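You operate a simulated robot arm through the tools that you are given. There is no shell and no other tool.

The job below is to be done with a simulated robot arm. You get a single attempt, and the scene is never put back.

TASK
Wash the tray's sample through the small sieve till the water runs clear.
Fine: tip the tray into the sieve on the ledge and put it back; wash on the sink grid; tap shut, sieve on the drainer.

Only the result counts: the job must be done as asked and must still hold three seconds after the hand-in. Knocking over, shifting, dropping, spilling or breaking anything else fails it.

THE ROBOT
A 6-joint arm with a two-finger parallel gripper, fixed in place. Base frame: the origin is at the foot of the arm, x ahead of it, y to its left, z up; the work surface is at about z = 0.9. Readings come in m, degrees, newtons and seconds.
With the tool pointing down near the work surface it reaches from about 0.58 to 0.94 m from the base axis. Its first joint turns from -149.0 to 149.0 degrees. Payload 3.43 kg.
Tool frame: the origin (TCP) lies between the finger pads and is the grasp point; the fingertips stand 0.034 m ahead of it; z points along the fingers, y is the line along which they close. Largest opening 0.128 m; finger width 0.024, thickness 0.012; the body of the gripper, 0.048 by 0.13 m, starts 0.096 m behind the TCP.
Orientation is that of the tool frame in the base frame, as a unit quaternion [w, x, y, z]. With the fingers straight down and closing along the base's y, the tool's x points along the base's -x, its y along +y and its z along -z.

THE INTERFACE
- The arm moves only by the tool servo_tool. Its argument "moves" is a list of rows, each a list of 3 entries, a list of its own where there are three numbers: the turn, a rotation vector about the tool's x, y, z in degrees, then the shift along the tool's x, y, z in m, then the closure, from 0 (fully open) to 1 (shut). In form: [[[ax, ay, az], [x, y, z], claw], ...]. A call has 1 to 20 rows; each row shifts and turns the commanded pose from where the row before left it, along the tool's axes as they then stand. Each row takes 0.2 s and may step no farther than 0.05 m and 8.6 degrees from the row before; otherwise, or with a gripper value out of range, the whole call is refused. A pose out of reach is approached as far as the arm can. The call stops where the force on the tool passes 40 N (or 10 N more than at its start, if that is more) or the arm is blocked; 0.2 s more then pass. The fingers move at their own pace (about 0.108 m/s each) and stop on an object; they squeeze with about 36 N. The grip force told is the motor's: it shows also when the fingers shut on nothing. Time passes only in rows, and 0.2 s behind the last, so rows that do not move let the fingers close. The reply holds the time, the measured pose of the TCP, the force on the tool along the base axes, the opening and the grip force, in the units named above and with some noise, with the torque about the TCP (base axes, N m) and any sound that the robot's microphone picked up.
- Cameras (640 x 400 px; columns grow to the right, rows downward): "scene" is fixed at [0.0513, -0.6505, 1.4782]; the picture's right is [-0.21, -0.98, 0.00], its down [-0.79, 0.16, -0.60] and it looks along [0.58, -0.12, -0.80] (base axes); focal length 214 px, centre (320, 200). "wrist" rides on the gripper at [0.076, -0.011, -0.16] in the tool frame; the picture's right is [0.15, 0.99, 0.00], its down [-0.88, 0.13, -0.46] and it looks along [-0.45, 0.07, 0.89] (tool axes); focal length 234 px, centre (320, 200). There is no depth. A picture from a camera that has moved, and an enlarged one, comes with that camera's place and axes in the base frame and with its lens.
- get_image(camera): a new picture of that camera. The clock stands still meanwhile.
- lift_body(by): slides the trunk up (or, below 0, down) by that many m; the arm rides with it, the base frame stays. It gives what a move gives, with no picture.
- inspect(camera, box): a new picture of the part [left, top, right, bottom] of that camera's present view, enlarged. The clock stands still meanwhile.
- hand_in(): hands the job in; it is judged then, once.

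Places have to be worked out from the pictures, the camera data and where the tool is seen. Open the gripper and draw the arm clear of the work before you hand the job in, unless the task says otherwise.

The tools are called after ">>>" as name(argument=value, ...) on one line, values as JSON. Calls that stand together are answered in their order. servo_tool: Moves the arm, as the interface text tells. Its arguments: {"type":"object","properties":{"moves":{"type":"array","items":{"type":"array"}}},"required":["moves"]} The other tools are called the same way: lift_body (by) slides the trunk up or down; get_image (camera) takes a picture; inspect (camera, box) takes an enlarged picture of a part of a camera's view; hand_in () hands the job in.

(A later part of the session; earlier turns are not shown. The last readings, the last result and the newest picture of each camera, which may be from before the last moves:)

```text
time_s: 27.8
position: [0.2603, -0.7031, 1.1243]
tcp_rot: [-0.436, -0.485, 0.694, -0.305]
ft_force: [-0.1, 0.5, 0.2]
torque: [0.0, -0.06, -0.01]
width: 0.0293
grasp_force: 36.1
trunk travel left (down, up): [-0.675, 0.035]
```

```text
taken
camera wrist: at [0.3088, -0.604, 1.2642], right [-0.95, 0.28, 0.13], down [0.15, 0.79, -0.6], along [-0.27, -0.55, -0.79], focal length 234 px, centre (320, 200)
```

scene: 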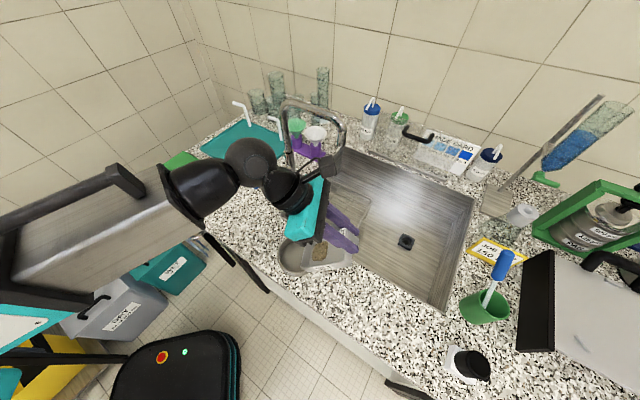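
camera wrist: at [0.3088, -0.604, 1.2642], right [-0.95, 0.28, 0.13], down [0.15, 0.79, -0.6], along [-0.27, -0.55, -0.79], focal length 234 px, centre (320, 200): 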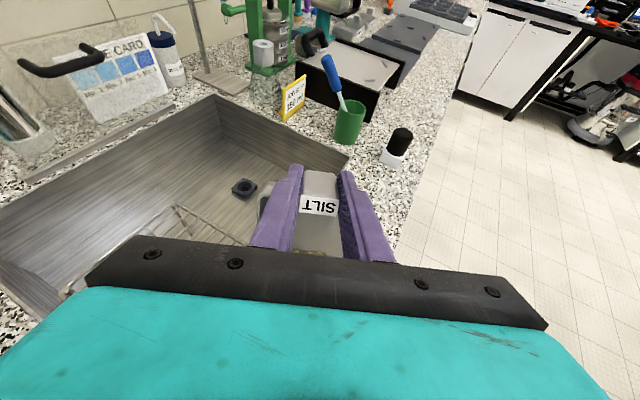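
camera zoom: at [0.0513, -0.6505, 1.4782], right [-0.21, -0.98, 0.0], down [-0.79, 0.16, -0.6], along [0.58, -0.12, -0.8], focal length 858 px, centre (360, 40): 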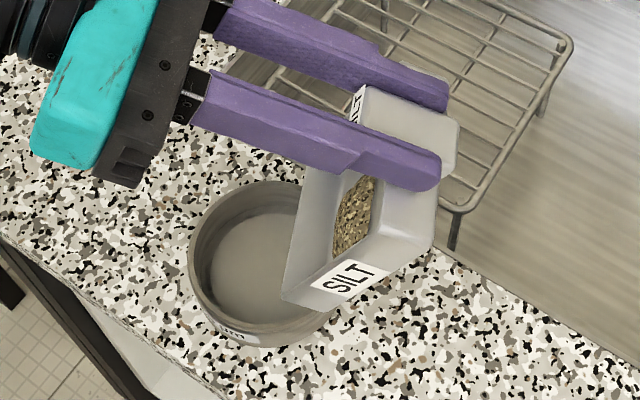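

Still stuck at 64°. I continue to about 88°, drifting the lip slightly toward the sieve's centre.

>>> servo_tool(moves=[[[0, 8, 0], [-0.0029, 0, -0.021], 1], [[0, 8, 0], [-0.0029, 0, -0.021], 1], [[0, 8, 0], [-0.0028, 0, -0.021], 1], [[0, 0, 0], [0, 0, 0], 1]])

>>> inspect(camera="scene", box=[250, 190, 370, 290])

```text
time_s: 28.8
position: [0.2799, -0.6459, 1.137]
tcp_rot: [-0.571, -0.411, 0.588, -0.399]
ft_force: [0.3, 0.2, 0.2]
torque: [0.04, 0.01, 0.01]
width: 0.0294
grasp_force: 36.1
trunk travel left (down, up): [-0.675, 0.035]
```

```text
4.00 times, centred on (310, 240) of scene
camera zoom: at [0.0513, -0.6505, 1.4782], right [-0.21, -0.98, 0.0], down [-0.79, 0.16, -0.6], along [0.58, -0.12, -0.8], focal length 858 px, centre (360, 40)
```

zoom: 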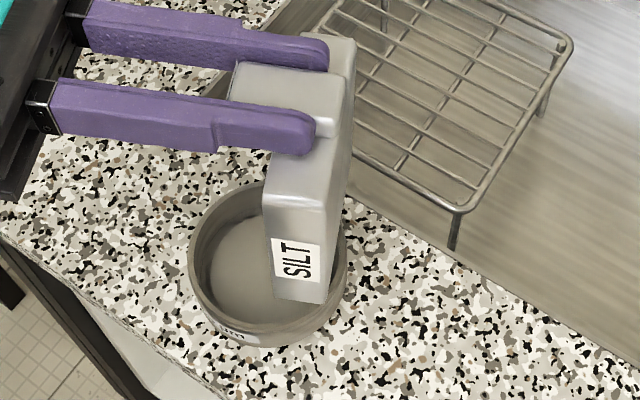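

The tray stands almost vertical above the sieve, and its inside is hidden from the scene camera. I go on to about 104° and look with both cameras.

>>> servo_tool(moves=[[[0, 8, 0], [-0.0029, 0, -0.021], 1], [[0, 8, 0], [-0.0028, 0, -0.021], 1], [[0, 0, 0], [0, 0, 0], 1], [[0, 0, 0], [0, 0, 0], 1]])

>>> inspect(camera="scene", box=[250, 190, 370, 290])

>>> get_image(camera="wrist")

```text
time_s: 29.8
position: [0.2982, -0.6112, 1.1287]
tcp_rot: [0.648, 0.351, -0.503, 0.452]
ft_force: [-0.2, -0.5, -1.3]
torque: [0.05, -0.04, -0.02]
width: 0.0294
grasp_force: 35.8
out of reach, approached as far as the arm can: row 1
trunk travel left (down, up): [-0.675, 0.035]
```

```text
4.00 times, centred on (310, 240) of scene
camera zoom: at [0.0513, -0.6505, 1.4782], right [-0.21, -0.98, 0.0], down [-0.79, 0.16, -0.6], along [0.58, -0.12, -0.8], focal length 858 px, centre (360, 40)
```

zoom: 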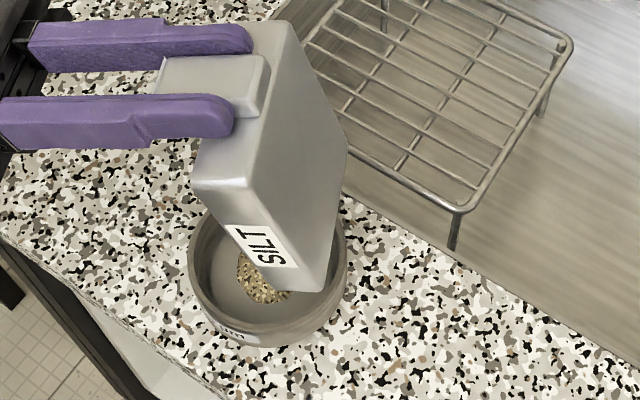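

```text
taken
camera wrist: at [0.3684, -0.4522, 1.1639], right [-0.92, 0.37, 0.14], down [-0.05, 0.26, -0.97], along [-0.4, -0.89, -0.22], focal length 234 px, centre (320, 200)
```

wrist: 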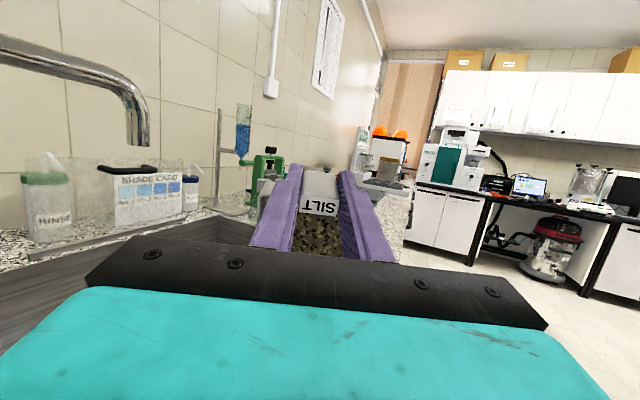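

The sample has appeared in the sieve, but the wrist view shows some grainy texture between the fingers. I zoom in to see whether any is still in the tray.

>>> inspect(camera="wrist", box=[270, 160, 370, 260])

>>> inspect(camera="scene", box=[285, 225, 349, 285])

```text
4.00 times, centred on (320, 210) of wrist
camera zoom: at [0.3684, -0.4522, 1.1639], right [-0.92, 0.37, 0.14], down [-0.05, 0.26, -0.97], along [-0.4, -0.89, -0.22], focal length 937 px, centre (320, 160)
```

zoom: 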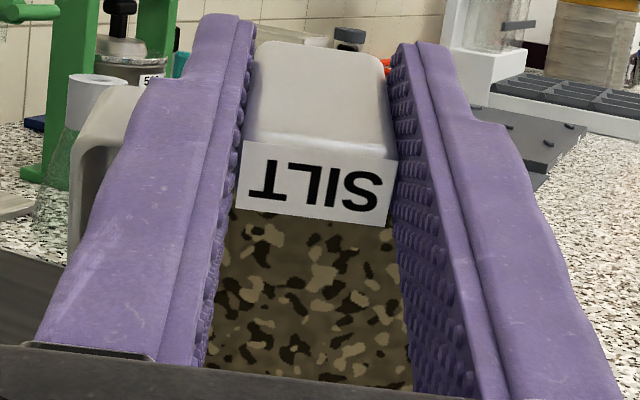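

```text
6.67 times, centred on (317, 255) of scene
camera zoom: at [0.0513, -0.6505, 1.4782], right [-0.21, -0.98, 0.0], down [-0.79, 0.16, -0.6], along [0.58, -0.12, -0.8], focal length 1430 px, centre (340, -167)
```

zoom: 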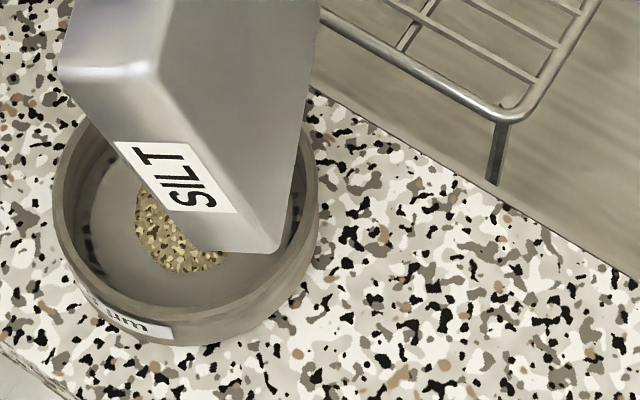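

The sample is landing in the middle of the sieve, and the grainy thing close to the camera looks like the pour still running. I hold the tilt for a second and look again.

>>> servo_tool(moves=[[[0, 0, 0], [0, 0, 0], 1], [[0, 0, 0], [0, 0, 0], 1], [[0, 0, 0], [0, 0, 0], 1], [[0, 0, 0], [0, 0, 0], 1], [[0, 0, 0], [0, 0, 0], 1], [[0, 0, 0], [0, 0, 0], 1]])

>>> inspect(camera="wrist", box=[270, 160, 370, 260])

>>> inspect(camera="scene", box=[285, 225, 349, 285])

```text
time_s: 31.2
position: [0.2974, -0.6095, 1.1285]
tcp_rot: [0.647, 0.352, -0.503, 0.451]
ft_force: [0.3, -0.2, -0.7]
torque: [0.03, -0.01, 0.01]
width: 0.0296
grasp_force: 35.8
trunk travel left (down, up): [-0.675, 0.035]
```

```text
4.00 times, centred on (320, 210) of wrist
camera zoom: at [0.3684, -0.4523, 1.164], right [-0.92, 0.37, 0.14], down [-0.05, 0.26, -0.97], along [-0.4, -0.89, -0.22], focal length 937 px, centre (320, 160)
```

zoom: 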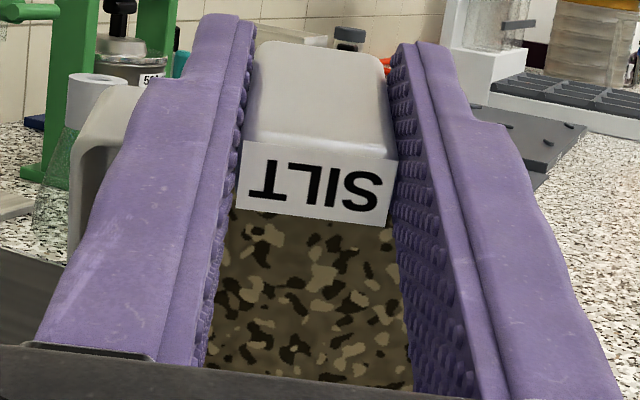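

```text
6.67 times, centred on (317, 255) of scene
camera zoom: at [0.0513, -0.6505, 1.4782], right [-0.21, -0.98, 0.0], down [-0.79, 0.16, -0.6], along [0.58, -0.12, -0.8], focal length 1430 px, centre (340, -167)
```

zoom: 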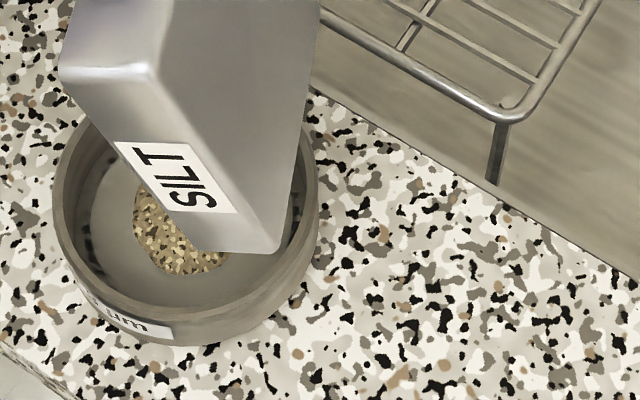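

The heap in the sieve looks slightly larger than before, so material may still be flowing. I tip a little further, give a small vertical shake, and compare.

>>> servo_tool(moves=[[[0, 6, 0], [-0.002, 0, -0.0144], 1], [[0, 0, 0], [0, 0, 0], 1], [[0, 0, 0], [0.008, 0, 0], 1], [[0, 0, 0], [-0.008, 0, 0], 1], [[0, 0, 0], [0.008, 0, 0], 1], [[0, 0, 0], [-0.008, 0, 0], 1], [[0, 0, 0], [0.008, 0, 0], 1], [[0, 0, 0], [-0.008, 0, 0], 1], [[0, 0, 0], [0, 0, 0], 1], [[0, 0, 0], [0, 0, 0], 1]])

>>> inspect(camera="wrist", box=[270, 160, 370, 260])

>>> inspect(camera="scene", box=[285, 225, 349, 285])

```text
time_s: 33.4
position: [0.3029, -0.5974, 1.1225]
tcp_rot: [0.672, 0.328, -0.468, 0.47]
ft_force: [0.6, -0.2, -1.2]
torque: [0.03, -0.03, 0.01]
width: 0.0295
grasp_force: 35.5
trunk travel left (down, up): [-0.675, 0.035]
```

```text
4.00 times, centred on (320, 210) of wrist
camera zoom: at [0.3737, -0.4367, 1.1392], right [-0.91, 0.39, 0.14], down [-0.08, 0.16, -0.98], along [-0.4, -0.91, -0.11], focal length 937 px, centre (320, 160)
```

zoom: 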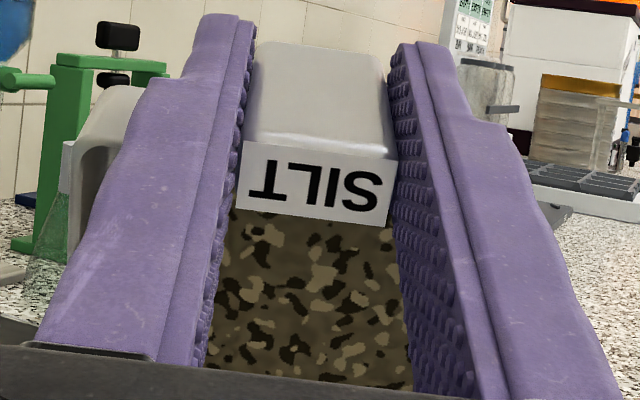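

```text
6.67 times, centred on (317, 255) of scene
camera zoom: at [0.0513, -0.6505, 1.4782], right [-0.21, -0.98, 0.0], down [-0.79, 0.16, -0.6], along [0.58, -0.12, -0.8], focal length 1430 px, centre (340, -167)
```

zoom: 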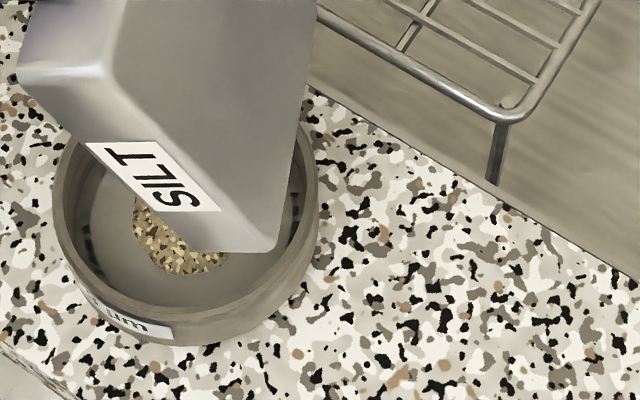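

The wrist view is unchanged and the heap in the sieve no longer grows. I tilt the tray back about its lip to around 38° so that the scene camera can look into it.

>>> servo_tool(moves=[[[0, -8, 0], [0.0001, 0, 0.0193], 1], [[0, -8, 0], [0.0001, 0, 0.0193], 1], [[0, -8, 0], [0.0001, 0, 0.0193], 1], [[0, -8, 0], [0.0001, 0, 0.0193], 1], [[0, -8, 0], [0.0001, 0, 0.0193], 1], [[0, -8, 0], [0.0001, 0, 0.0193], 1], [[0, -8, 0], [0.0001, 0, 0.0193], 1], [[0, -8, 0], [0.0001, 0, 0.0193], 1], [[0, -8, 0], [0.0001, 0, 0.0193], 1], [[0, 0, 0], [0, 0, 0], 1]])

>>> inspect(camera="scene", box=[250, 190, 390, 290])

>>> inspect(camera="wrist", box=[270, 160, 370, 260])

```text
time_s: 35.6
position: [0.2484, -0.7474, 1.0899]
tcp_rot: [-0.268, -0.542, 0.774, -0.187]
ft_force: [-0.1, -0.1, -1.2]
torque: [-0.02, -0.01, -0.01]
width: 0.0292
grasp_force: 36.0
trunk travel left (down, up): [-0.675, 0.035]
```

```text
4.00 times, centred on (320, 240) of scene
camera zoom: at [0.0513, -0.6505, 1.4782], right [-0.21, -0.98, 0.0], down [-0.79, 0.16, -0.6], along [0.58, -0.12, -0.8], focal length 858 px, centre (320, 40)
```

zoom: 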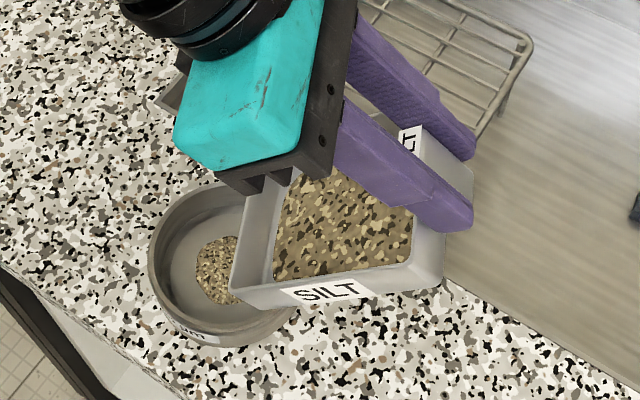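

```text
4.00 times, centred on (320, 210) of wrist
camera zoom: at [0.272, -0.7158, 1.2632], right [-0.97, 0.23, 0.09], down [0.21, 0.96, -0.19], along [-0.13, -0.16, -0.98], focal length 937 px, centre (320, 160)
```

zoom: 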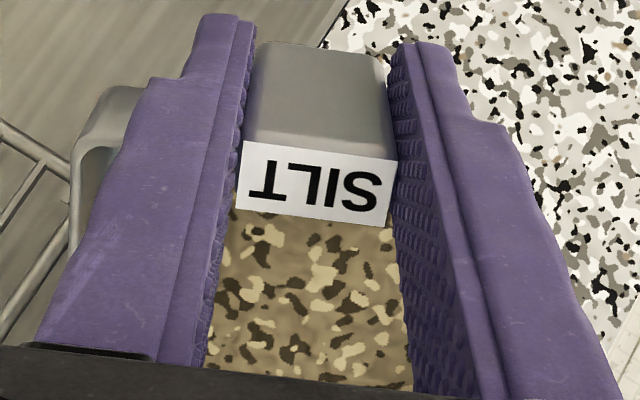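

The heap has left the tray but a thin film still covers its floor, and the sieve's heap is about the original size. I tip once more, to about 118° with a firmer shake, to see whether anything more comes off.

>>> servo_tool(moves=[[[0, 8, 0], [-0.0027, 0, -0.0191], 1], [[0, 8, 0], [-0.0027, 0, -0.0191], 1], [[0, 8, 0], [-0.0027, 0, -0.0191], 1], [[0, 8, 0], [-0.0027, 0, -0.0191], 1], [[0, 8, 0], [-0.0027, 0, -0.0191], 1], [[0, 8, 0], [-0.0027, 0, -0.0191], 1], [[0, 8, 0], [-0.0027, 0, -0.0191], 1], [[0, 8, 0], [-0.0027, 0, -0.0191], 1], [[0, 8, 0], [-0.0027, 0, -0.0191], 1], [[0, 8, 0], [-0.0027, 0, -0.0191], 1], [[0, 0, 0], [0.012, 0, 0], 1], [[0, 0, 0], [-0.012, 0, 0], 1], [[0, 0, 0], [0.012, 0, 0], 1], [[0, 0, 0], [-0.012, 0, 0], 1], [[0, 0, 0], [0.012, 0, 0], 1], [[0, 0, 0], [-0.012, 0, 0], 1], [[0, 0, 0], [0, 0, 0], 1], [[0, 0, 0], [0, 0, 0], 1], [[0, 0, 0], [0, 0, 0], 1]])

>>> inspect(camera="scene", box=[285, 225, 349, 285])

>>> get_image(camera="wrist")

>>> get_image(camera="scene")

```text
time_s: 39.6
position: [0.3082, -0.5822, 1.1137]
tcp_rot: [0.704, 0.294, -0.42, 0.492]
ft_force: [-1.5, -0.1, -0.6]
torque: [0.07, 0.0, 0.0]
width: 0.0293
grasp_force: 35.9
trunk travel left (down, up): [-0.675, 0.035]
```

```text
6.67 times, centred on (317, 255) of scene
camera zoom: at [0.0513, -0.6505, 1.4782], right [-0.21, -0.98, 0.0], down [-0.79, 0.16, -0.6], along [0.58, -0.12, -0.8], focal length 1430 px, centre (340, -167)
```

zoom: 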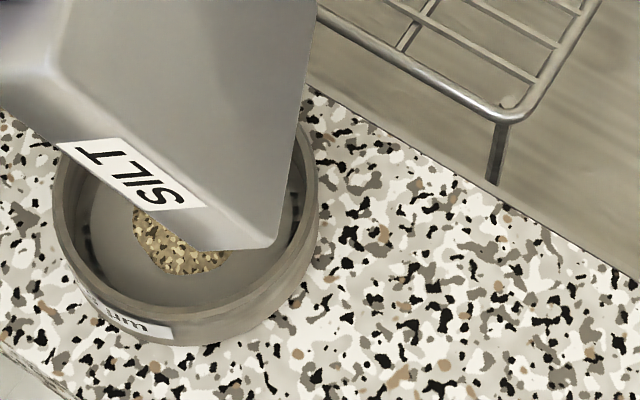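

```text
taken
camera wrist: at [0.3799, -0.4204, 1.1056], right [-0.91, 0.4, 0.13], down [-0.13, 0.03, -0.99], along [-0.41, -0.91, 0.02], focal length 234 px, centre (320, 200)
```

wrist: 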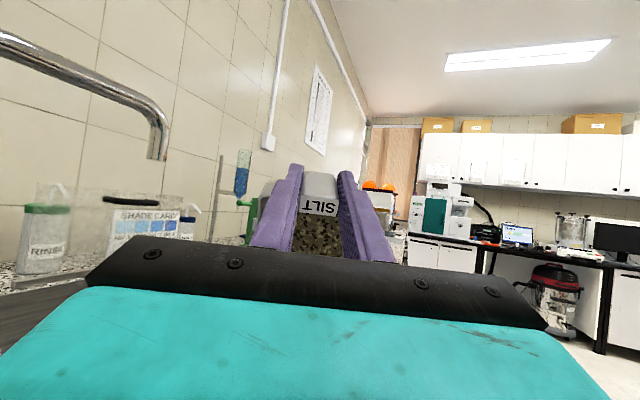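

```text
taken
```

scene: 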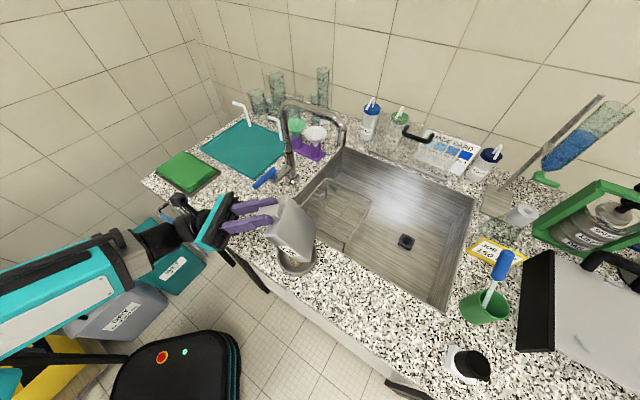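

Nothing more comes off: the heap in the sieve is unchanged and only a thin film stays on the tray, so the pour is done. I tilt the tray back to level about its lip.

>>> servo_tool(moves=[[[0, -8, 0], [0.0001, 0, 0.0193], 1], [[0, -8, 0], [0.0001, 0, 0.0193], 1], [[0, -8, 0], [0.0001, 0, 0.0193], 1], [[0, -8, 0], [0.0001, 0, 0.0193], 1], [[0, -8, 0], [0.0001, 0, 0.0193], 1], [[0, -8, 0], [0.0001, 0, 0.0193], 1], [[0, -8, 0], [0.0001, 0, 0.0193], 1], [[0, -8, 0], [0.0001, 0, 0.0193], 1], [[0, -8, 0], [0.0001, 0, 0.0193], 1], [[0, -8, 0], [0.0001, 0, 0.0193], 1], [[0, -8, 0], [0.0001, 0, 0.0193], 1], [[0, -8, 0], [0.0001, 0, 0.0183], 1], [[0, -8, 0], [0.0001, 0, 0.0173], 1], [[0, -8, 0], [0.0001, 0, 0.0163], 1], [[0, -6, 0], [0.0001, 0, 0.0105], 1], [[0, 0, 0], [0, 0, 0], 1]])

>>> get_image(camera="scene")

```text
time_s: 43.0
position: [0.2364, -0.7782, 1.0173]
tcp_rot: [-0.001, -0.573, 0.819, -0.002]
ft_force: [-0.1, -0.3, -0.7]
torque: [-0.07, 0.01, 0.0]
width: 0.0294
grasp_force: 35.9
trunk travel left (down, up): [-0.675, 0.035]
```

```text
taken
```

scene: 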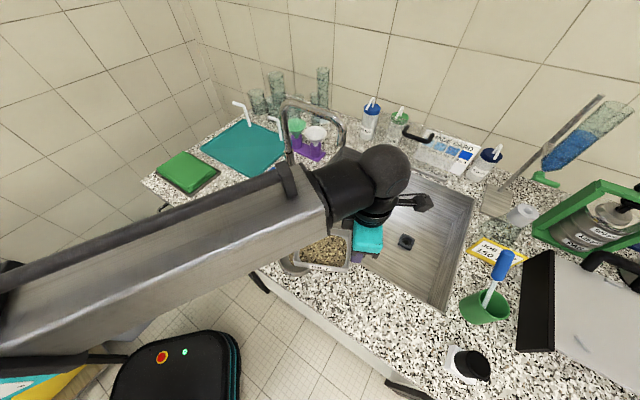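

The tray is level again. I take a closer look at what is in the tray and in the sieve.

>>> inspect(camera="scene", box=[270, 215, 370, 285])

```text
5.71 times, centred on (320, 250) of scene
camera zoom: at [0.0513, -0.6505, 1.4782], right [-0.21, -0.98, 0.0], down [-0.79, 0.16, -0.6], along [0.58, -0.12, -0.8], focal length 1226 px, centre (320, -86)
```

zoom: 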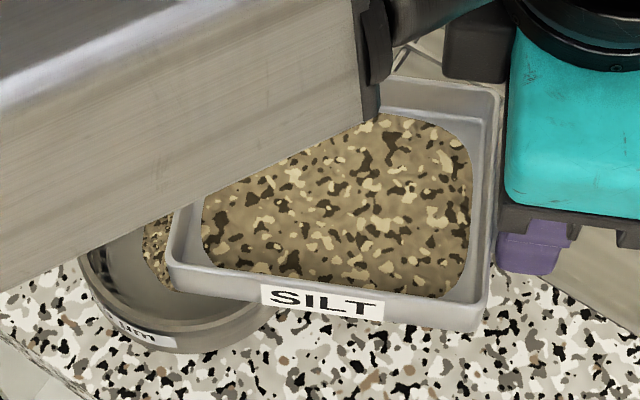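

The tray only shows a flat film, so I carry it back: raise a little, yaw back 25°, and return along the same path to above its original place.

>>> servo_tool(moves=[[[0, 0, 0], [0, 0, -0.0185], 1], [[0, 0, 8.3], [0, 0, 0], 1], [[0, 0, 8.3], [0, 0, 0], 1], [[0, 0, 8.4], [0, 0, 0], 1], [[0, 0, 0], [0.036, 0.0171, 0], 1], [[0, 0, 0], [0.036, 0.0171, 0], 1], [[0, 0, 0], [0.036, 0.0171, 0], 1], [[0, 0, 0], [0.036, 0.0171, 0], 1], [[0, 0, 0], [0, 0, 0], 1]])

>>> get_image(camera="wrist")

```text
time_s: 45.0
position: [0.084, -0.8317, 1.0362]
tcp_rot: [-0.002, -0.382, 0.924, -0.002]
ft_force: [-0.1, 0.1, -0.7]
torque: [-0.03, 0.02, 0.0]
width: 0.0295
grasp_force: 35.8
trunk travel left (down, up): [-0.675, 0.035]
```

```text
taken
camera wrist: at [0.04, -0.8933, 1.1973], right [-0.8, 0.6, 0.0], down [0.53, 0.72, 0.45], along [0.27, 0.36, -0.89], focal length 234 px, centre (320, 200)
```

wrist: 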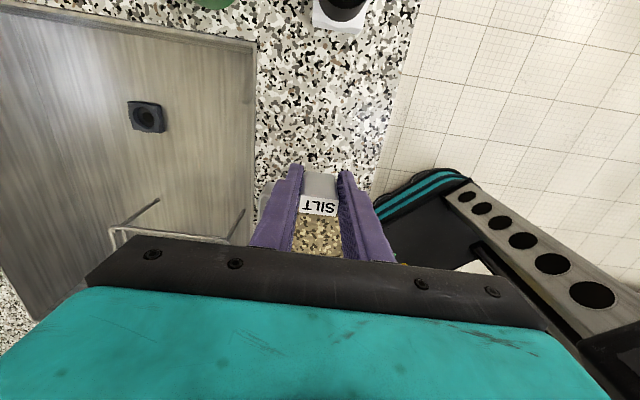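

The camera pose matches the pose at the grasp to within 1 mm. I lower the tray by 0.093 m onto its spot, slowly at the end.

>>> servo_tool(moves=[[[0, 0, 0], [0, 0, 0.03], 1], [[0, 0, 0], [0, 0, 0.03], 1], [[0, 0, 0], [0, 0, 0.02], 1], [[0, 0, 0], [0, 0, 0.008], 1], [[0, 0, 0], [0, 0, 0.0043], 1], [[0, 0, 0], [0, 0, 0], 1]])

>>> get_image(camera="wrist")

```text
time_s: 46.4
position: [0.086, -0.831, 0.9466]
tcp_rot: [-0.002, -0.382, 0.924, -0.003]
ft_force: [1.4, -4.1, 13.3]
torque: [0.51, 0.02, -0.05]
width: 0.0294
grasp_force: 35.8
trunk travel left (down, up): [-0.675, 0.035]
```

```text
taken
camera wrist: at [0.0405, -0.8928, 1.1077], right [-0.8, 0.6, 0.0], down [0.53, 0.72, 0.45], along [0.27, 0.36, -0.89], focal length 234 px, centre (320, 200)
```

wrist: 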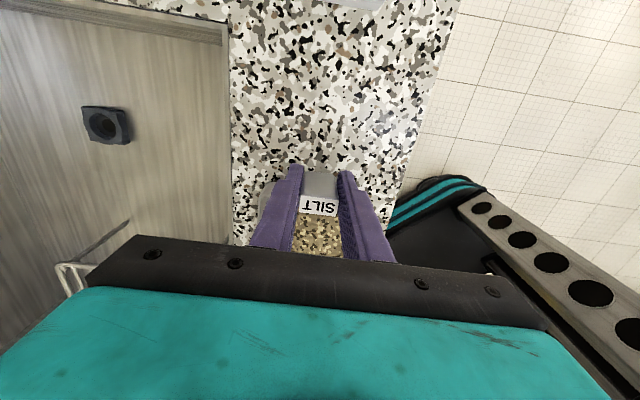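

The tray has touched down about 3 mm early with its front edge first, as it sits very slightly tilted in the grip. I relieve the pressure by 2 mm and open, so that it settles flat.

>>> servo_tool(moves=[[[0, 0, 0], [0, 0, -0.002], 1], [[0, 0, 0], [0, 0, 0], 0.7], [[0, 0, 0], [0, 0, 0], 0.5], [[0, 0, 0], [0, 0, 0], 0], [[0, 0, 0], [0, 0, 0], 0], [[0, 0, 0], [0, 0, 0], 0], [[0, 0, 0], [0, 0, 0], 0]])

>>> get_image(camera="wrist")

```text
time_s: 48.0
position: [0.0865, -0.8313, 0.946]
tcp_rot: [-0.002, -0.382, 0.924, -0.002]
ft_force: [0.7, 0.4, 0.5]
torque: [-0.03, 0.0, 0.0]
width: 0.128
grasp_force: 0.1
trunk travel left (down, up): [-0.675, 0.035]
```

```text
taken
camera wrist: at [0.041, -0.8935, 1.1077], right [-0.8, 0.6, 0.0], down [0.53, 0.72, 0.45], along [0.27, 0.36, -0.89], focal length 234 px, centre (320, 200)
```

wrist: 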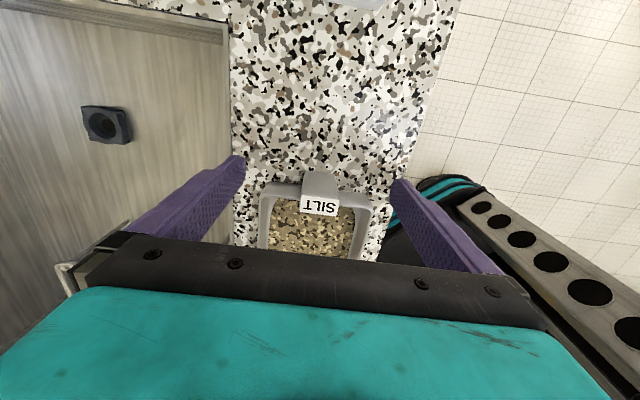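

Released. I rise to get a view of the tray and the sieve from above.

>>> servo_tool(moves=[[[0, 0, 0], [0, 0, -0.03], 0], [[0, 0, 0], [0, 0, -0.04], 0], [[0, 0, 0], [0, 0, -0.04], 0], [[0, 0, 0], [-0.03, 0, -0.04], 0], [[0, 0, 0], [-0.038, 0, 0], 0]])

>>> get_image(camera="wrist")

>>> inspect(camera="wrist", box=[250, 70, 390, 260])

```text
time_s: 49.2
position: [0.1342, -0.7828, 1.095]
tcp_rot: [-0.002, -0.382, 0.924, -0.001]
ft_force: [-0.3, -0.6, 1.1]
torque: [-0.01, -0.01, 0.0]
width: 0.128
grasp_force: 0.2
trunk travel left (down, up): [-0.675, 0.035]
```

```text
taken
camera wrist: at [0.0893, -0.8447, 1.2567], right [-0.8, 0.6, 0.0], down [0.53, 0.72, 0.45], along [0.27, 0.36, -0.89], focal length 234 px, centre (320, 200)
```

wrist: 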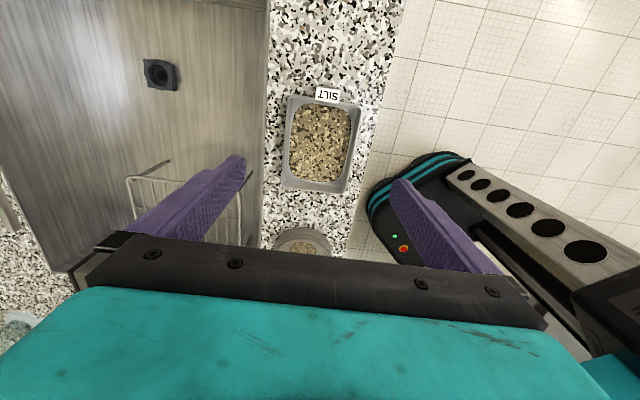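

```text
2.11 times, centred on (320, 165) of wrist
camera zoom: at [0.0893, -0.8447, 1.2567], right [-0.8, 0.6, 0.0], down [0.53, 0.72, 0.45], along [0.27, 0.36, -0.89], focal length 493 px, centre (320, 274)
```

zoom: 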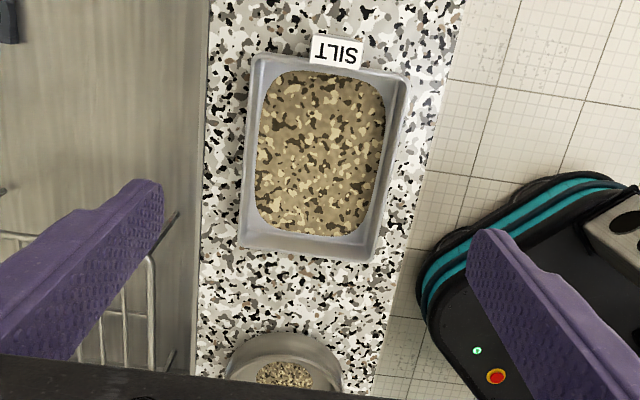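

The tray is back in its place, and the sample lies in the sieve. Now for the sieve: I move above it, yaw the tool to the diagonal direction and lean it 30° away from the spout side, checking reach.

>>> servo_tool(moves=[[[0, 0, 0], [-0.0406, 0.0014, 0], 0], [[0, 0, 0], [-0.0406, 0.0014, 0], 0], [[0, 0, 0], [-0.0406, 0.0014, 0], 0], [[0, 0, 0], [-0.0406, 0.0014, 0], 0], [[0, 0, 0], [-0.0406, 0.0014, 0], 0], [[0, 0, 7.5], [0, 0, 0], 0], [[0, 0, 7.5], [0, 0, 0], 0], [[0, 0, 7.5], [0, 0, 0], 0], [[0, 0, 7.5], [0, 0, 0], 0], [[0, 0, 7.5], [0, 0, 0], 0], [[0, 0, 7.5], [0, 0, 0], 0], [[0, 0, 0], [0, 0, 0], 0]])

>>> get_image(camera="wrist")

```text
time_s: 51.8
position: [0.273, -0.6352, 1.0947]
tcp_rot: [-0.001, 0.002, 1.0, -0.002]
ft_force: [0.3, -0.2, 0.1]
torque: [0.0, 0.01, 0.0]
width: 0.128
grasp_force: 0.1
trunk travel left (down, up): [-0.675, 0.035]
```

```text
taken
camera wrist: at [0.1983, -0.6462, 1.2561], right [-0.14, 0.99, 0.0], down [0.88, 0.13, 0.45], along [0.45, 0.06, -0.89], focal length 234 px, centre (320, 200)
```

wrist: 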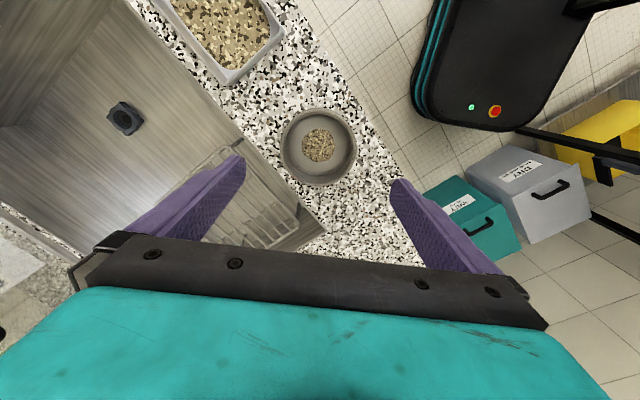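

I zoom on the sieve to fix its centre and rim height before leaning and gripping.

>>> inspect(camera="wrist", box=[256, 90, 384, 200])

>>> inspect(camera="scene", box=[265, 225, 329, 285])

```text
3.64 times, centred on (320, 145) of wrist
camera zoom: at [0.1983, -0.6462, 1.2561], right [-0.14, 0.99, 0.0], down [0.88, 0.13, 0.45], along [0.45, 0.06, -0.89], focal length 852 px, centre (320, 400)
```

zoom: 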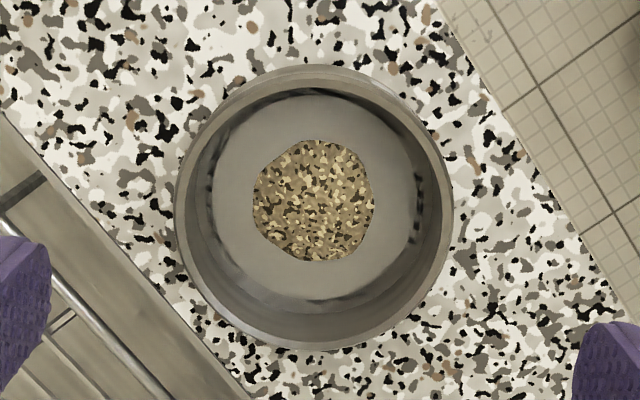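

```text
6.67 times, centred on (297, 255) of scene
camera zoom: at [0.0513, -0.6505, 1.4782], right [-0.21, -0.98, 0.0], down [-0.79, 0.16, -0.6], along [0.58, -0.12, -0.8], focal length 1430 px, centre (473, -167)
```

zoom: 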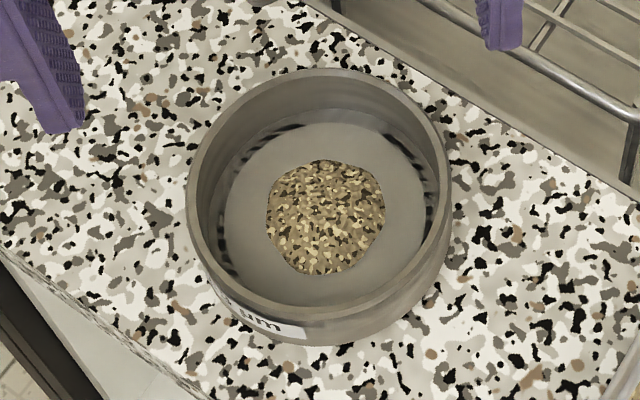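

The sieve's centre is at about x=0.2786, y=-0.6364, its diameter is 0.103 and its height about 0.045. It holds the whole heap. I come down a bit and lean the tool 30° toward the robot.

>>> servo_tool(moves=[[[0, 0, 0], [0.002, -0.0006, 0.03], 0], [[0, 0, 0], [0.002, -0.0006, 0.03], 0], [[0, -7.5, 0], [0, 0, 0], 0], [[0, -7.5, 0], [0, 0, 0], 0], [[0, -7.5, 0], [0, 0, 0], 0], [[0, -7.5, 0], [0, 0, 0], 0], [[0, 0, 0], [0, 0, 0], 0]])

>>> get_image(camera="wrist")

>>> get_image(camera="scene")

```text
time_s: 53.4
position: [0.2693, -0.6357, 1.035]
tcp_rot: [0.258, 0.001, 0.966, -0.003]
ft_force: [0.4, 0.3, 0.2]
torque: [0.02, -0.01, 0.0]
width: 0.128
grasp_force: 0.0
trunk travel left (down, up): [-0.675, 0.035]
```

```text
taken
camera wrist: at [0.1238, -0.6478, 1.1373], right [-0.13, 0.99, -0.08], down [0.54, 0.13, 0.83], along [0.84, 0.06, -0.55], focal length 234 px, centre (320, 200)
```

wrist: 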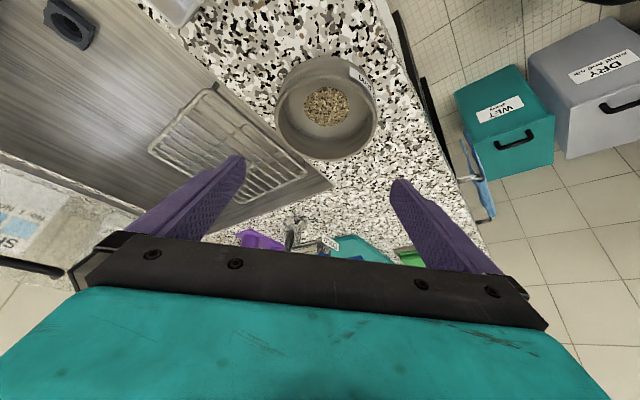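

```text
taken
```

scene: 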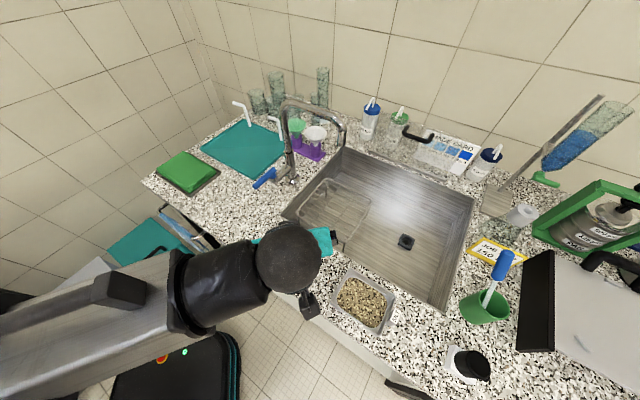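

The lean is fine and the sieve lies centred between the fingers. I lower the open fingers straight down around the sieve.

>>> servo_tool(moves=[[[0, 0, 0], [0.0125, 0, 0.0216], 0], [[0, 0, 0], [0.0125, 0, 0.0216], 0], [[0, 0, 0], [0.0125, 0, 0.0216], 0], [[0, 0, 0], [0.0085, 0, 0.0147], 0], [[0, 0, 0], [0, 0, 0], 0]])

>>> get_image(camera="wrist")

```text
time_s: 54.6
position: [0.2685, -0.6355, 0.9437]
tcp_rot: [0.258, 0.0, 0.966, -0.002]
ft_force: [0.0, 0.1, 0.3]
torque: [0.01, 0.0, -0.03]
width: 0.1278
grasp_force: 0.1
trunk travel left (down, up): [-0.675, 0.035]
```

```text
taken
camera wrist: at [0.1235, -0.6479, 1.045], right [-0.13, 0.99, -0.08], down [0.54, 0.13, 0.83], along [0.83, 0.06, -0.55], focal length 234 px, centre (320, 200)
```

wrist: 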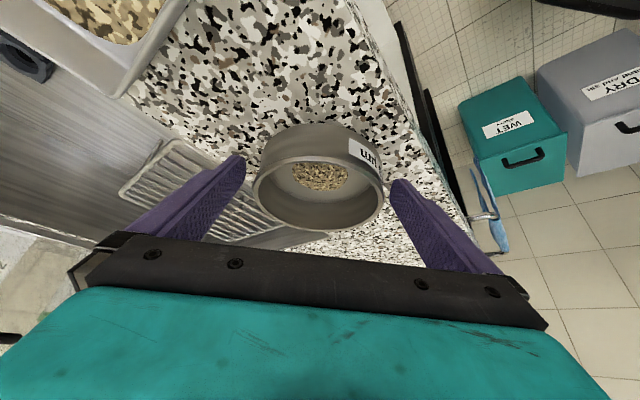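

The sieve is centred between the fingers. I lower the last 3 mm and close gently on it.

>>> servo_tool(moves=[[[0, 0, 0], [0.0015, 0, 0.0026], 0], [[0, 0, 0], [0, 0, 0], 0.15], [[0, 0, 0], [0, 0, 0], 0.25], [[0, 0, 0], [0, 0, 0], 0.4], [[0, 0, 0], [0, 0, 0], 1], [[0, 0, 0], [0, 0, 0], 1]])

>>> get_image(camera="wrist")

```text
time_s: 56.0
position: [0.2692, -0.6365, 0.941]
tcp_rot: [0.257, 0.0, 0.966, -0.003]
ft_force: [-0.2, -0.4, -0.2]
torque: [-0.01, 0.0, -0.02]
width: 0.1068
grasp_force: 36.2
trunk travel left (down, up): [-0.675, 0.035]
```

```text
taken
camera wrist: at [0.1237, -0.6476, 1.0426], right [-0.13, 0.99, -0.08], down [0.54, 0.13, 0.83], along [0.83, 0.06, -0.55], focal length 234 px, centre (320, 200)
```

wrist: 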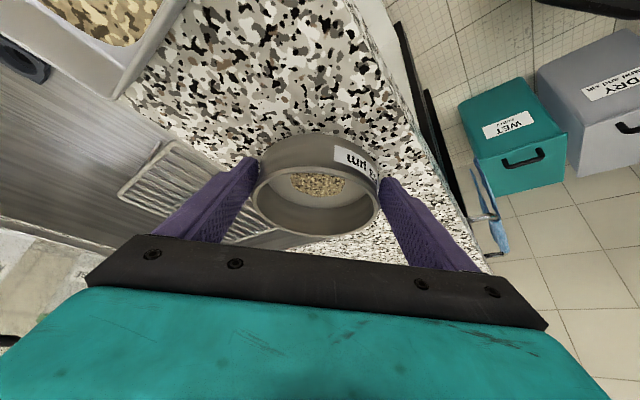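

The sieve is gripped at width 0.107. I lift it slowly by 2 cm to check that it holds and stays level.

>>> servo_tool(moves=[[[0, 0, 0], [-0.001, 0, -0.0017], 1], [[0, 0, 0], [-0.0025, 0, -0.0043], 1], [[0, 0, 0], [-0.0035, 0, -0.006], 1], [[0, 0, 0], [-0.0045, 0, -0.0078], 1], [[0, 0, 0], [0, 0, 0], 1]])

>>> get_image(camera="wrist")

>>> inspect(camera="scene", box=[250, 200, 378, 300])

```text
time_s: 57.2
position: [0.2681, -0.6368, 0.9629]
tcp_rot: [0.258, 0.0, 0.966, -0.003]
ft_force: [0.5, -0.4, -1.3]
torque: [0.03, 0.04, 0.02]
width: 0.1065
grasp_force: 36.2
trunk travel left (down, up): [-0.675, 0.035]
```

```text
taken
camera wrist: at [0.1238, -0.6479, 1.065], right [-0.13, 0.99, -0.08], down [0.54, 0.13, 0.83], along [0.83, 0.06, -0.55], focal length 234 px, centre (320, 200)
```

wrist: 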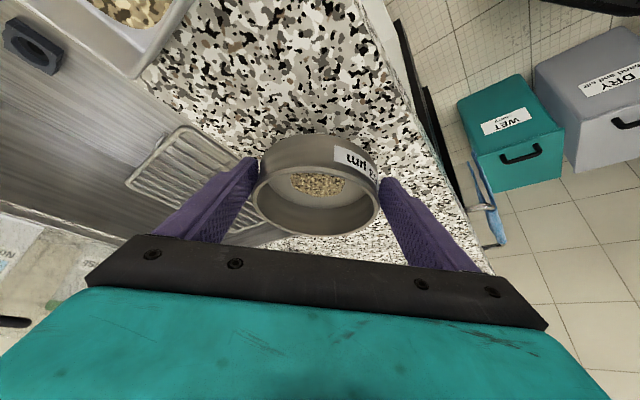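

```text
4.00 times, centred on (314, 250) of scene
camera zoom: at [0.0513, -0.6505, 1.4782], right [-0.21, -0.98, 0.0], down [-0.79, 0.16, -0.6], along [0.58, -0.12, -0.8], focal length 858 px, centre (344, 0)
```

zoom: 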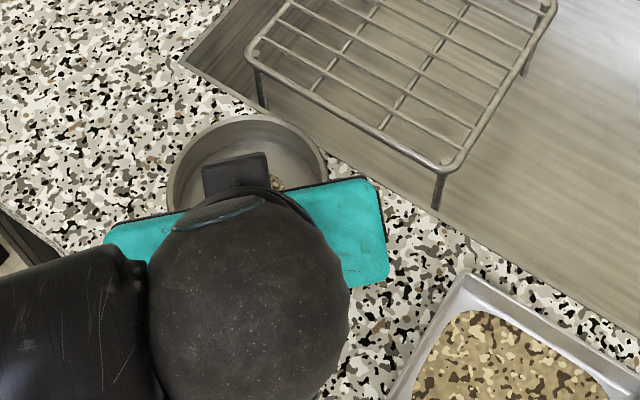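

It holds and stays level. I zoom once to measure where the sieve's centre and base sit relative to the tool.

>>> inspect(camera="wrist", box=[236, 110, 396, 250])

>>> inspect(camera="wrist", box=[100, 100, 260, 250])

```text
2.86 times, centred on (316, 180) of wrist
camera zoom: at [0.1238, -0.6479, 1.065], right [-0.13, 0.99, -0.08], down [0.54, 0.13, 0.83], along [0.83, 0.06, -0.55], focal length 669 px, centre (331, 257)
```

zoom: 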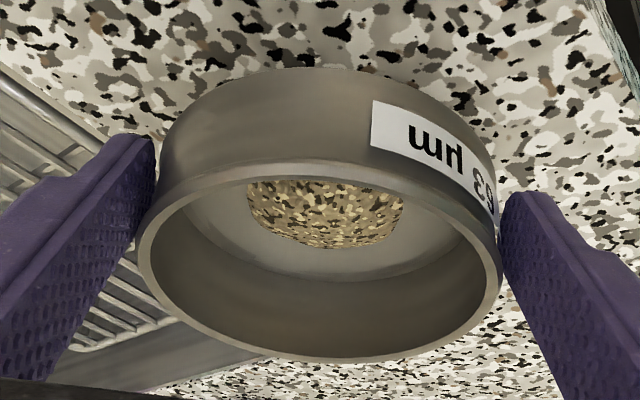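

```text
2.67 times, centred on (180, 175) of wrist
camera zoom: at [0.1238, -0.6479, 1.065], right [-0.13, 0.99, -0.08], down [0.54, 0.13, 0.83], along [0.83, 0.06, -0.55], focal length 624 px, centre (693, 267)
```

zoom: 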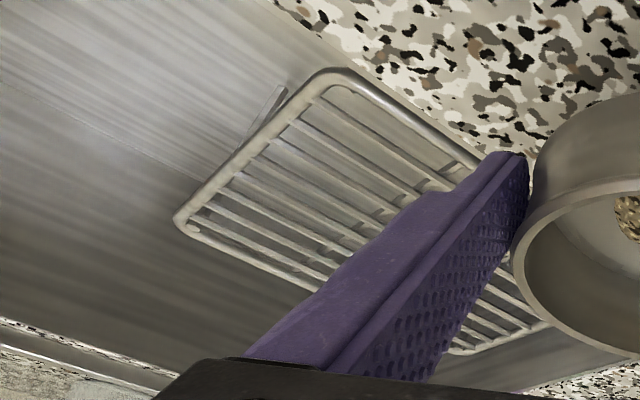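

The 63 µm sieve sits about 2.2 cm ahead of the TCP, with its base about 4.1 cm below it. I raise it slightly and carry it level over the sink edge to above the grid, beneath the spout.

>>> servo_tool(moves=[[[0, 0, 0], [-0.006, 0, -0.0104], 1], [[0, 0, 0], [-0.0231, -0.0243, 0.0133], 1], [[0, 0, 0], [-0.0231, -0.0243, 0.0133], 1], [[0, 0, 0], [-0.0231, -0.0243, 0.0133], 1], [[0, 0, 0], [-0.0231, -0.0243, 0.0133], 1], [[0, 0, 0], [-0.0231, -0.0243, 0.0133], 1], [[0, 0, 0], [-0.0231, -0.0243, 0.0133], 1], [[0, 0, 0], [0, 0, 0], 1]])

>>> get_image(camera="wrist")

>>> get_image(camera="scene")

```text
time_s: 59.0
position: [0.429, -0.7836, 0.9762]
tcp_rot: [0.258, 0.0, 0.966, -0.002]
ft_force: [0.3, -0.6, -1.4]
torque: [-0.02, 0.02, -0.02]
width: 0.1068
grasp_force: 35.9
trunk travel left (down, up): [-0.675, 0.035]
```

```text
taken
camera wrist: at [0.2838, -0.795, 1.0781], right [-0.13, 0.99, -0.08], down [0.54, 0.13, 0.83], along [0.83, 0.06, -0.55], focal length 234 px, centre (320, 200)
```

wrist: 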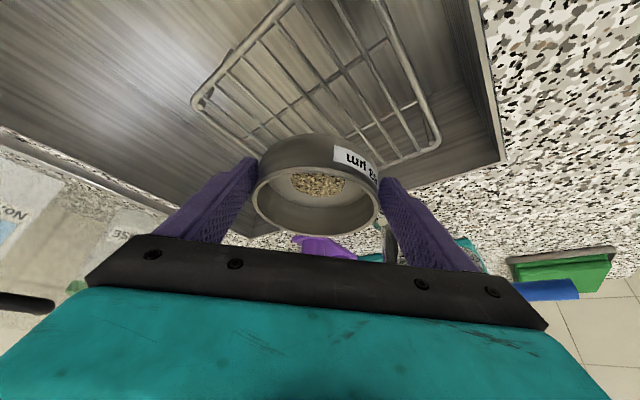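

```text
taken
```

scene: 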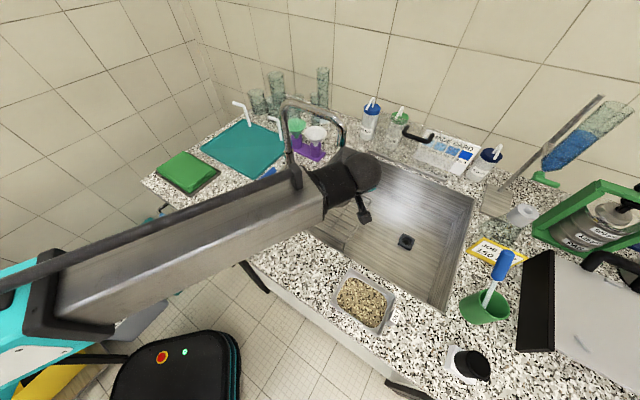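

The sieve is above the grid with its centre at about (0.236, 0.874). I shift it 8 mm deeper to sit under the spout and lower it most of the way.

>>> servo_tool(moves=[[[0, 0, 0], [0.0076, -0.0028, 0.0188], 1], [[0, 0, 0], [0.0076, -0.0028, 0.0188], 1], [[0, 0, 0], [0.0075, 0, 0.013], 1], [[0, 0, 0], [0, 0, 0], 1]])

>>> get_image(camera="wrist")

```text
time_s: 60.0
position: [0.4337, -0.7879, 0.92]
tcp_rot: [0.258, 0.0, 0.966, -0.002]
ft_force: [0.0, -0.1, -1.4]
torque: [0.01, 0.01, -0.01]
width: 0.1064
grasp_force: 36.4
trunk travel left (down, up): [-0.675, 0.035]
```

```text
taken
camera wrist: at [0.2882, -0.8004, 1.0222], right [-0.13, 0.99, -0.08], down [0.54, 0.13, 0.83], along [0.83, 0.06, -0.55], focal length 234 px, centre (320, 200)
```

wrist: 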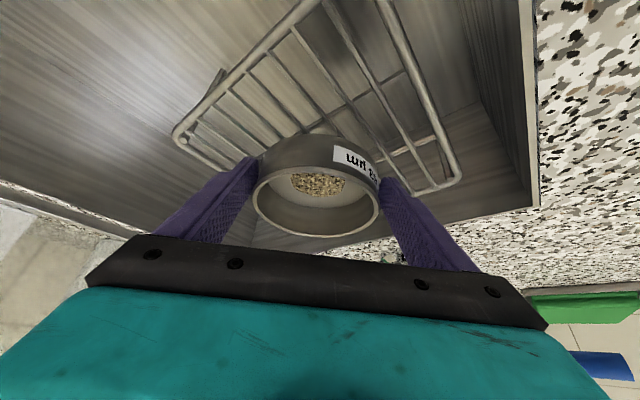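

The base of the sieve is about 1 cm above the grid. I go down in small steps, watching the force.

>>> servo_tool(moves=[[[0, 0, 0], [0.0015, 0, 0.0026], 1], [[0, 0, 0], [0.0015, 0, 0.0026], 1], [[0, 0, 0], [0.001, 0, 0.0017], 1], [[0, 0, 0], [0, 0, 0], 1]])

```text
time_s: 61.0
position: [0.4342, -0.7885, 0.9128]
tcp_rot: [0.258, -0.001, 0.966, -0.002]
ft_force: [-0.6, -0.6, -1.4]
torque: [0.02, 0.04, 0.0]
width: 0.1064
grasp_force: 35.7
trunk travel left (down, up): [-0.675, 0.035]
```

No contact yet at z=0.913, so I continue with 2 mm steps.

>>> servo_tool(moves=[[[0, 0, 0], [0.001, 0, 0.0017], 1], [[0, 0, 0], [0.001, 0, 0.0017], 1], [[0, 0, 0], [0, 0, 0], 1]])

```text
time_s: 61.8
position: [0.4346, -0.7873, 0.9097]
tcp_rot: [0.259, 0.0, 0.966, -0.002]
ft_force: [-0.3, -0.2, 1.6]
torque: [-0.05, -0.02, 0.02]
width: 0.1064
grasp_force: 36.0
trunk travel left (down, up): [-0.675, 0.035]
```

Contact: the force swings from -1.4 to +1.6 N, so the sieve stands on the grid. I open the gripper and then back away along the tool axis.

>>> servo_tool(moves=[[[0, 0, 0], [0.0003, 0, 0.0005], 1], [[0, 0, 0], [0, 0, 0], 0.1], [[0, 0, 0], [0, 0, 0], 0], [[0, 0, 0], [0, 0, 0], 0], [[0, 0, 0], [0, 0, 0], 0]])

>>> get_image(camera="wrist")

```text
time_s: 63.0
position: [0.4336, -0.7886, 0.9075]
tcp_rot: [0.257, 0.001, 0.966, -0.002]
ft_force: [0.9, 0.0, 0.0]
torque: [0.02, 0.0, -0.01]
width: 0.1279
grasp_force: 0.1
trunk travel left (down, up): [-0.675, 0.035]
```

```text
taken
camera wrist: at [0.289, -0.7998, 1.0097], right [-0.13, 0.99, -0.08], down [0.54, 0.13, 0.83], along [0.83, 0.06, -0.55], focal length 234 px, centre (320, 200)
```

wrist: 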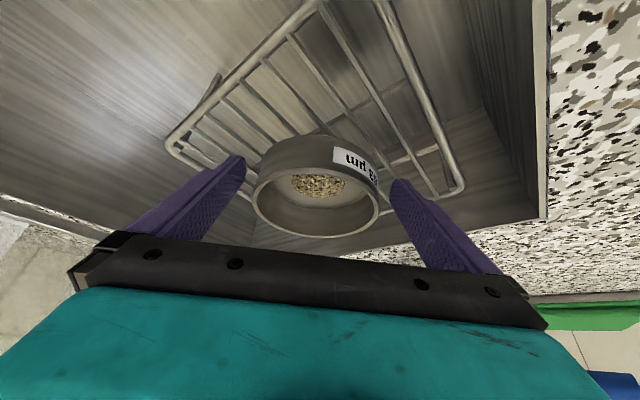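

The sieve stands on the grid. I back out along the tool axis, move clear of the spout toward the robot, then straighten and yaw the tool for the lever.

>>> servo_tool(moves=[[[0, 0, 0], [0, 0, -0.02], 0], [[0, 0, 0], [0, 0, -0.04], 0], [[0, 0, 0], [0, 0, -0.04], 0], [[0, 0, 0], [0, 0, -0.03], 0], [[0, 0, 0], [0.0245, 0.0283, -0.01415], 0], [[0, 0, 0], [0.0245, 0.0283, -0.01415], 0], [[0, 0, 0], [0.0245, 0.0283, -0.01415], 0], [[0, 7.5, 0], [0, 0, 0], 0], [[0, 7.5, 0], [0, 0, 0], 0], [[0, 7.5, 0], [0, 0, 0], 0], [[0, 7.5, 0], [0, 0, 0], 0], [[0, 0, 7.5], [0, 0, 0], 0], [[0, 0, 7.5], [0, 0, 0], 0], [[0, 0, 7.5], [0, 0, 0], 0], [[0, 0, 7.5], [0, 0, 0], 0], [[0, 0, 7.5], [0, 0, 0], 0], [[0, 0, 7.5], [0, 0, 0], 0]])

>>> get_image(camera="wrist")

>>> get_image(camera="scene")

```text
time_s: 66.6
position: [0.2849, -0.7027, 1.0209]
tcp_rot: [0.0, 0.385, 0.923, -0.002]
ft_force: [-0.5, 1.4, 0.2]
torque: [0.0, 0.01, 0.0]
width: 0.1281
grasp_force: 0.1
trunk travel left (down, up): [-0.675, 0.035]
```

```text
taken
camera wrist: at [0.2237, -0.657, 1.181], right [0.6, 0.8, 0.0], down [0.71, -0.53, 0.46], along [0.36, -0.28, -0.89], focal length 234 px, centre (320, 200)
```

wrist: 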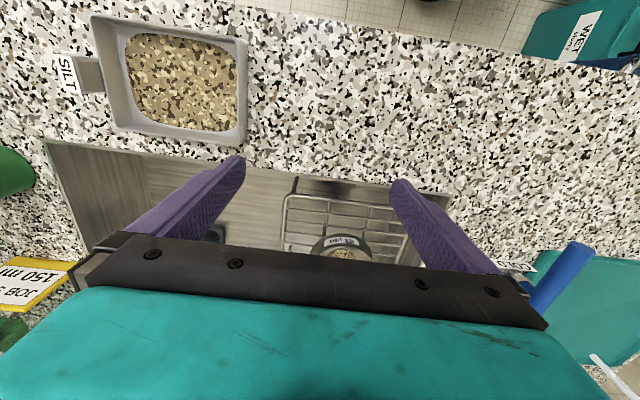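

```text
taken
```

scene: 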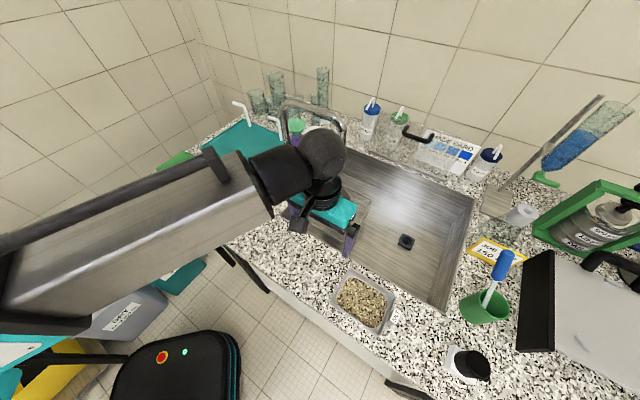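

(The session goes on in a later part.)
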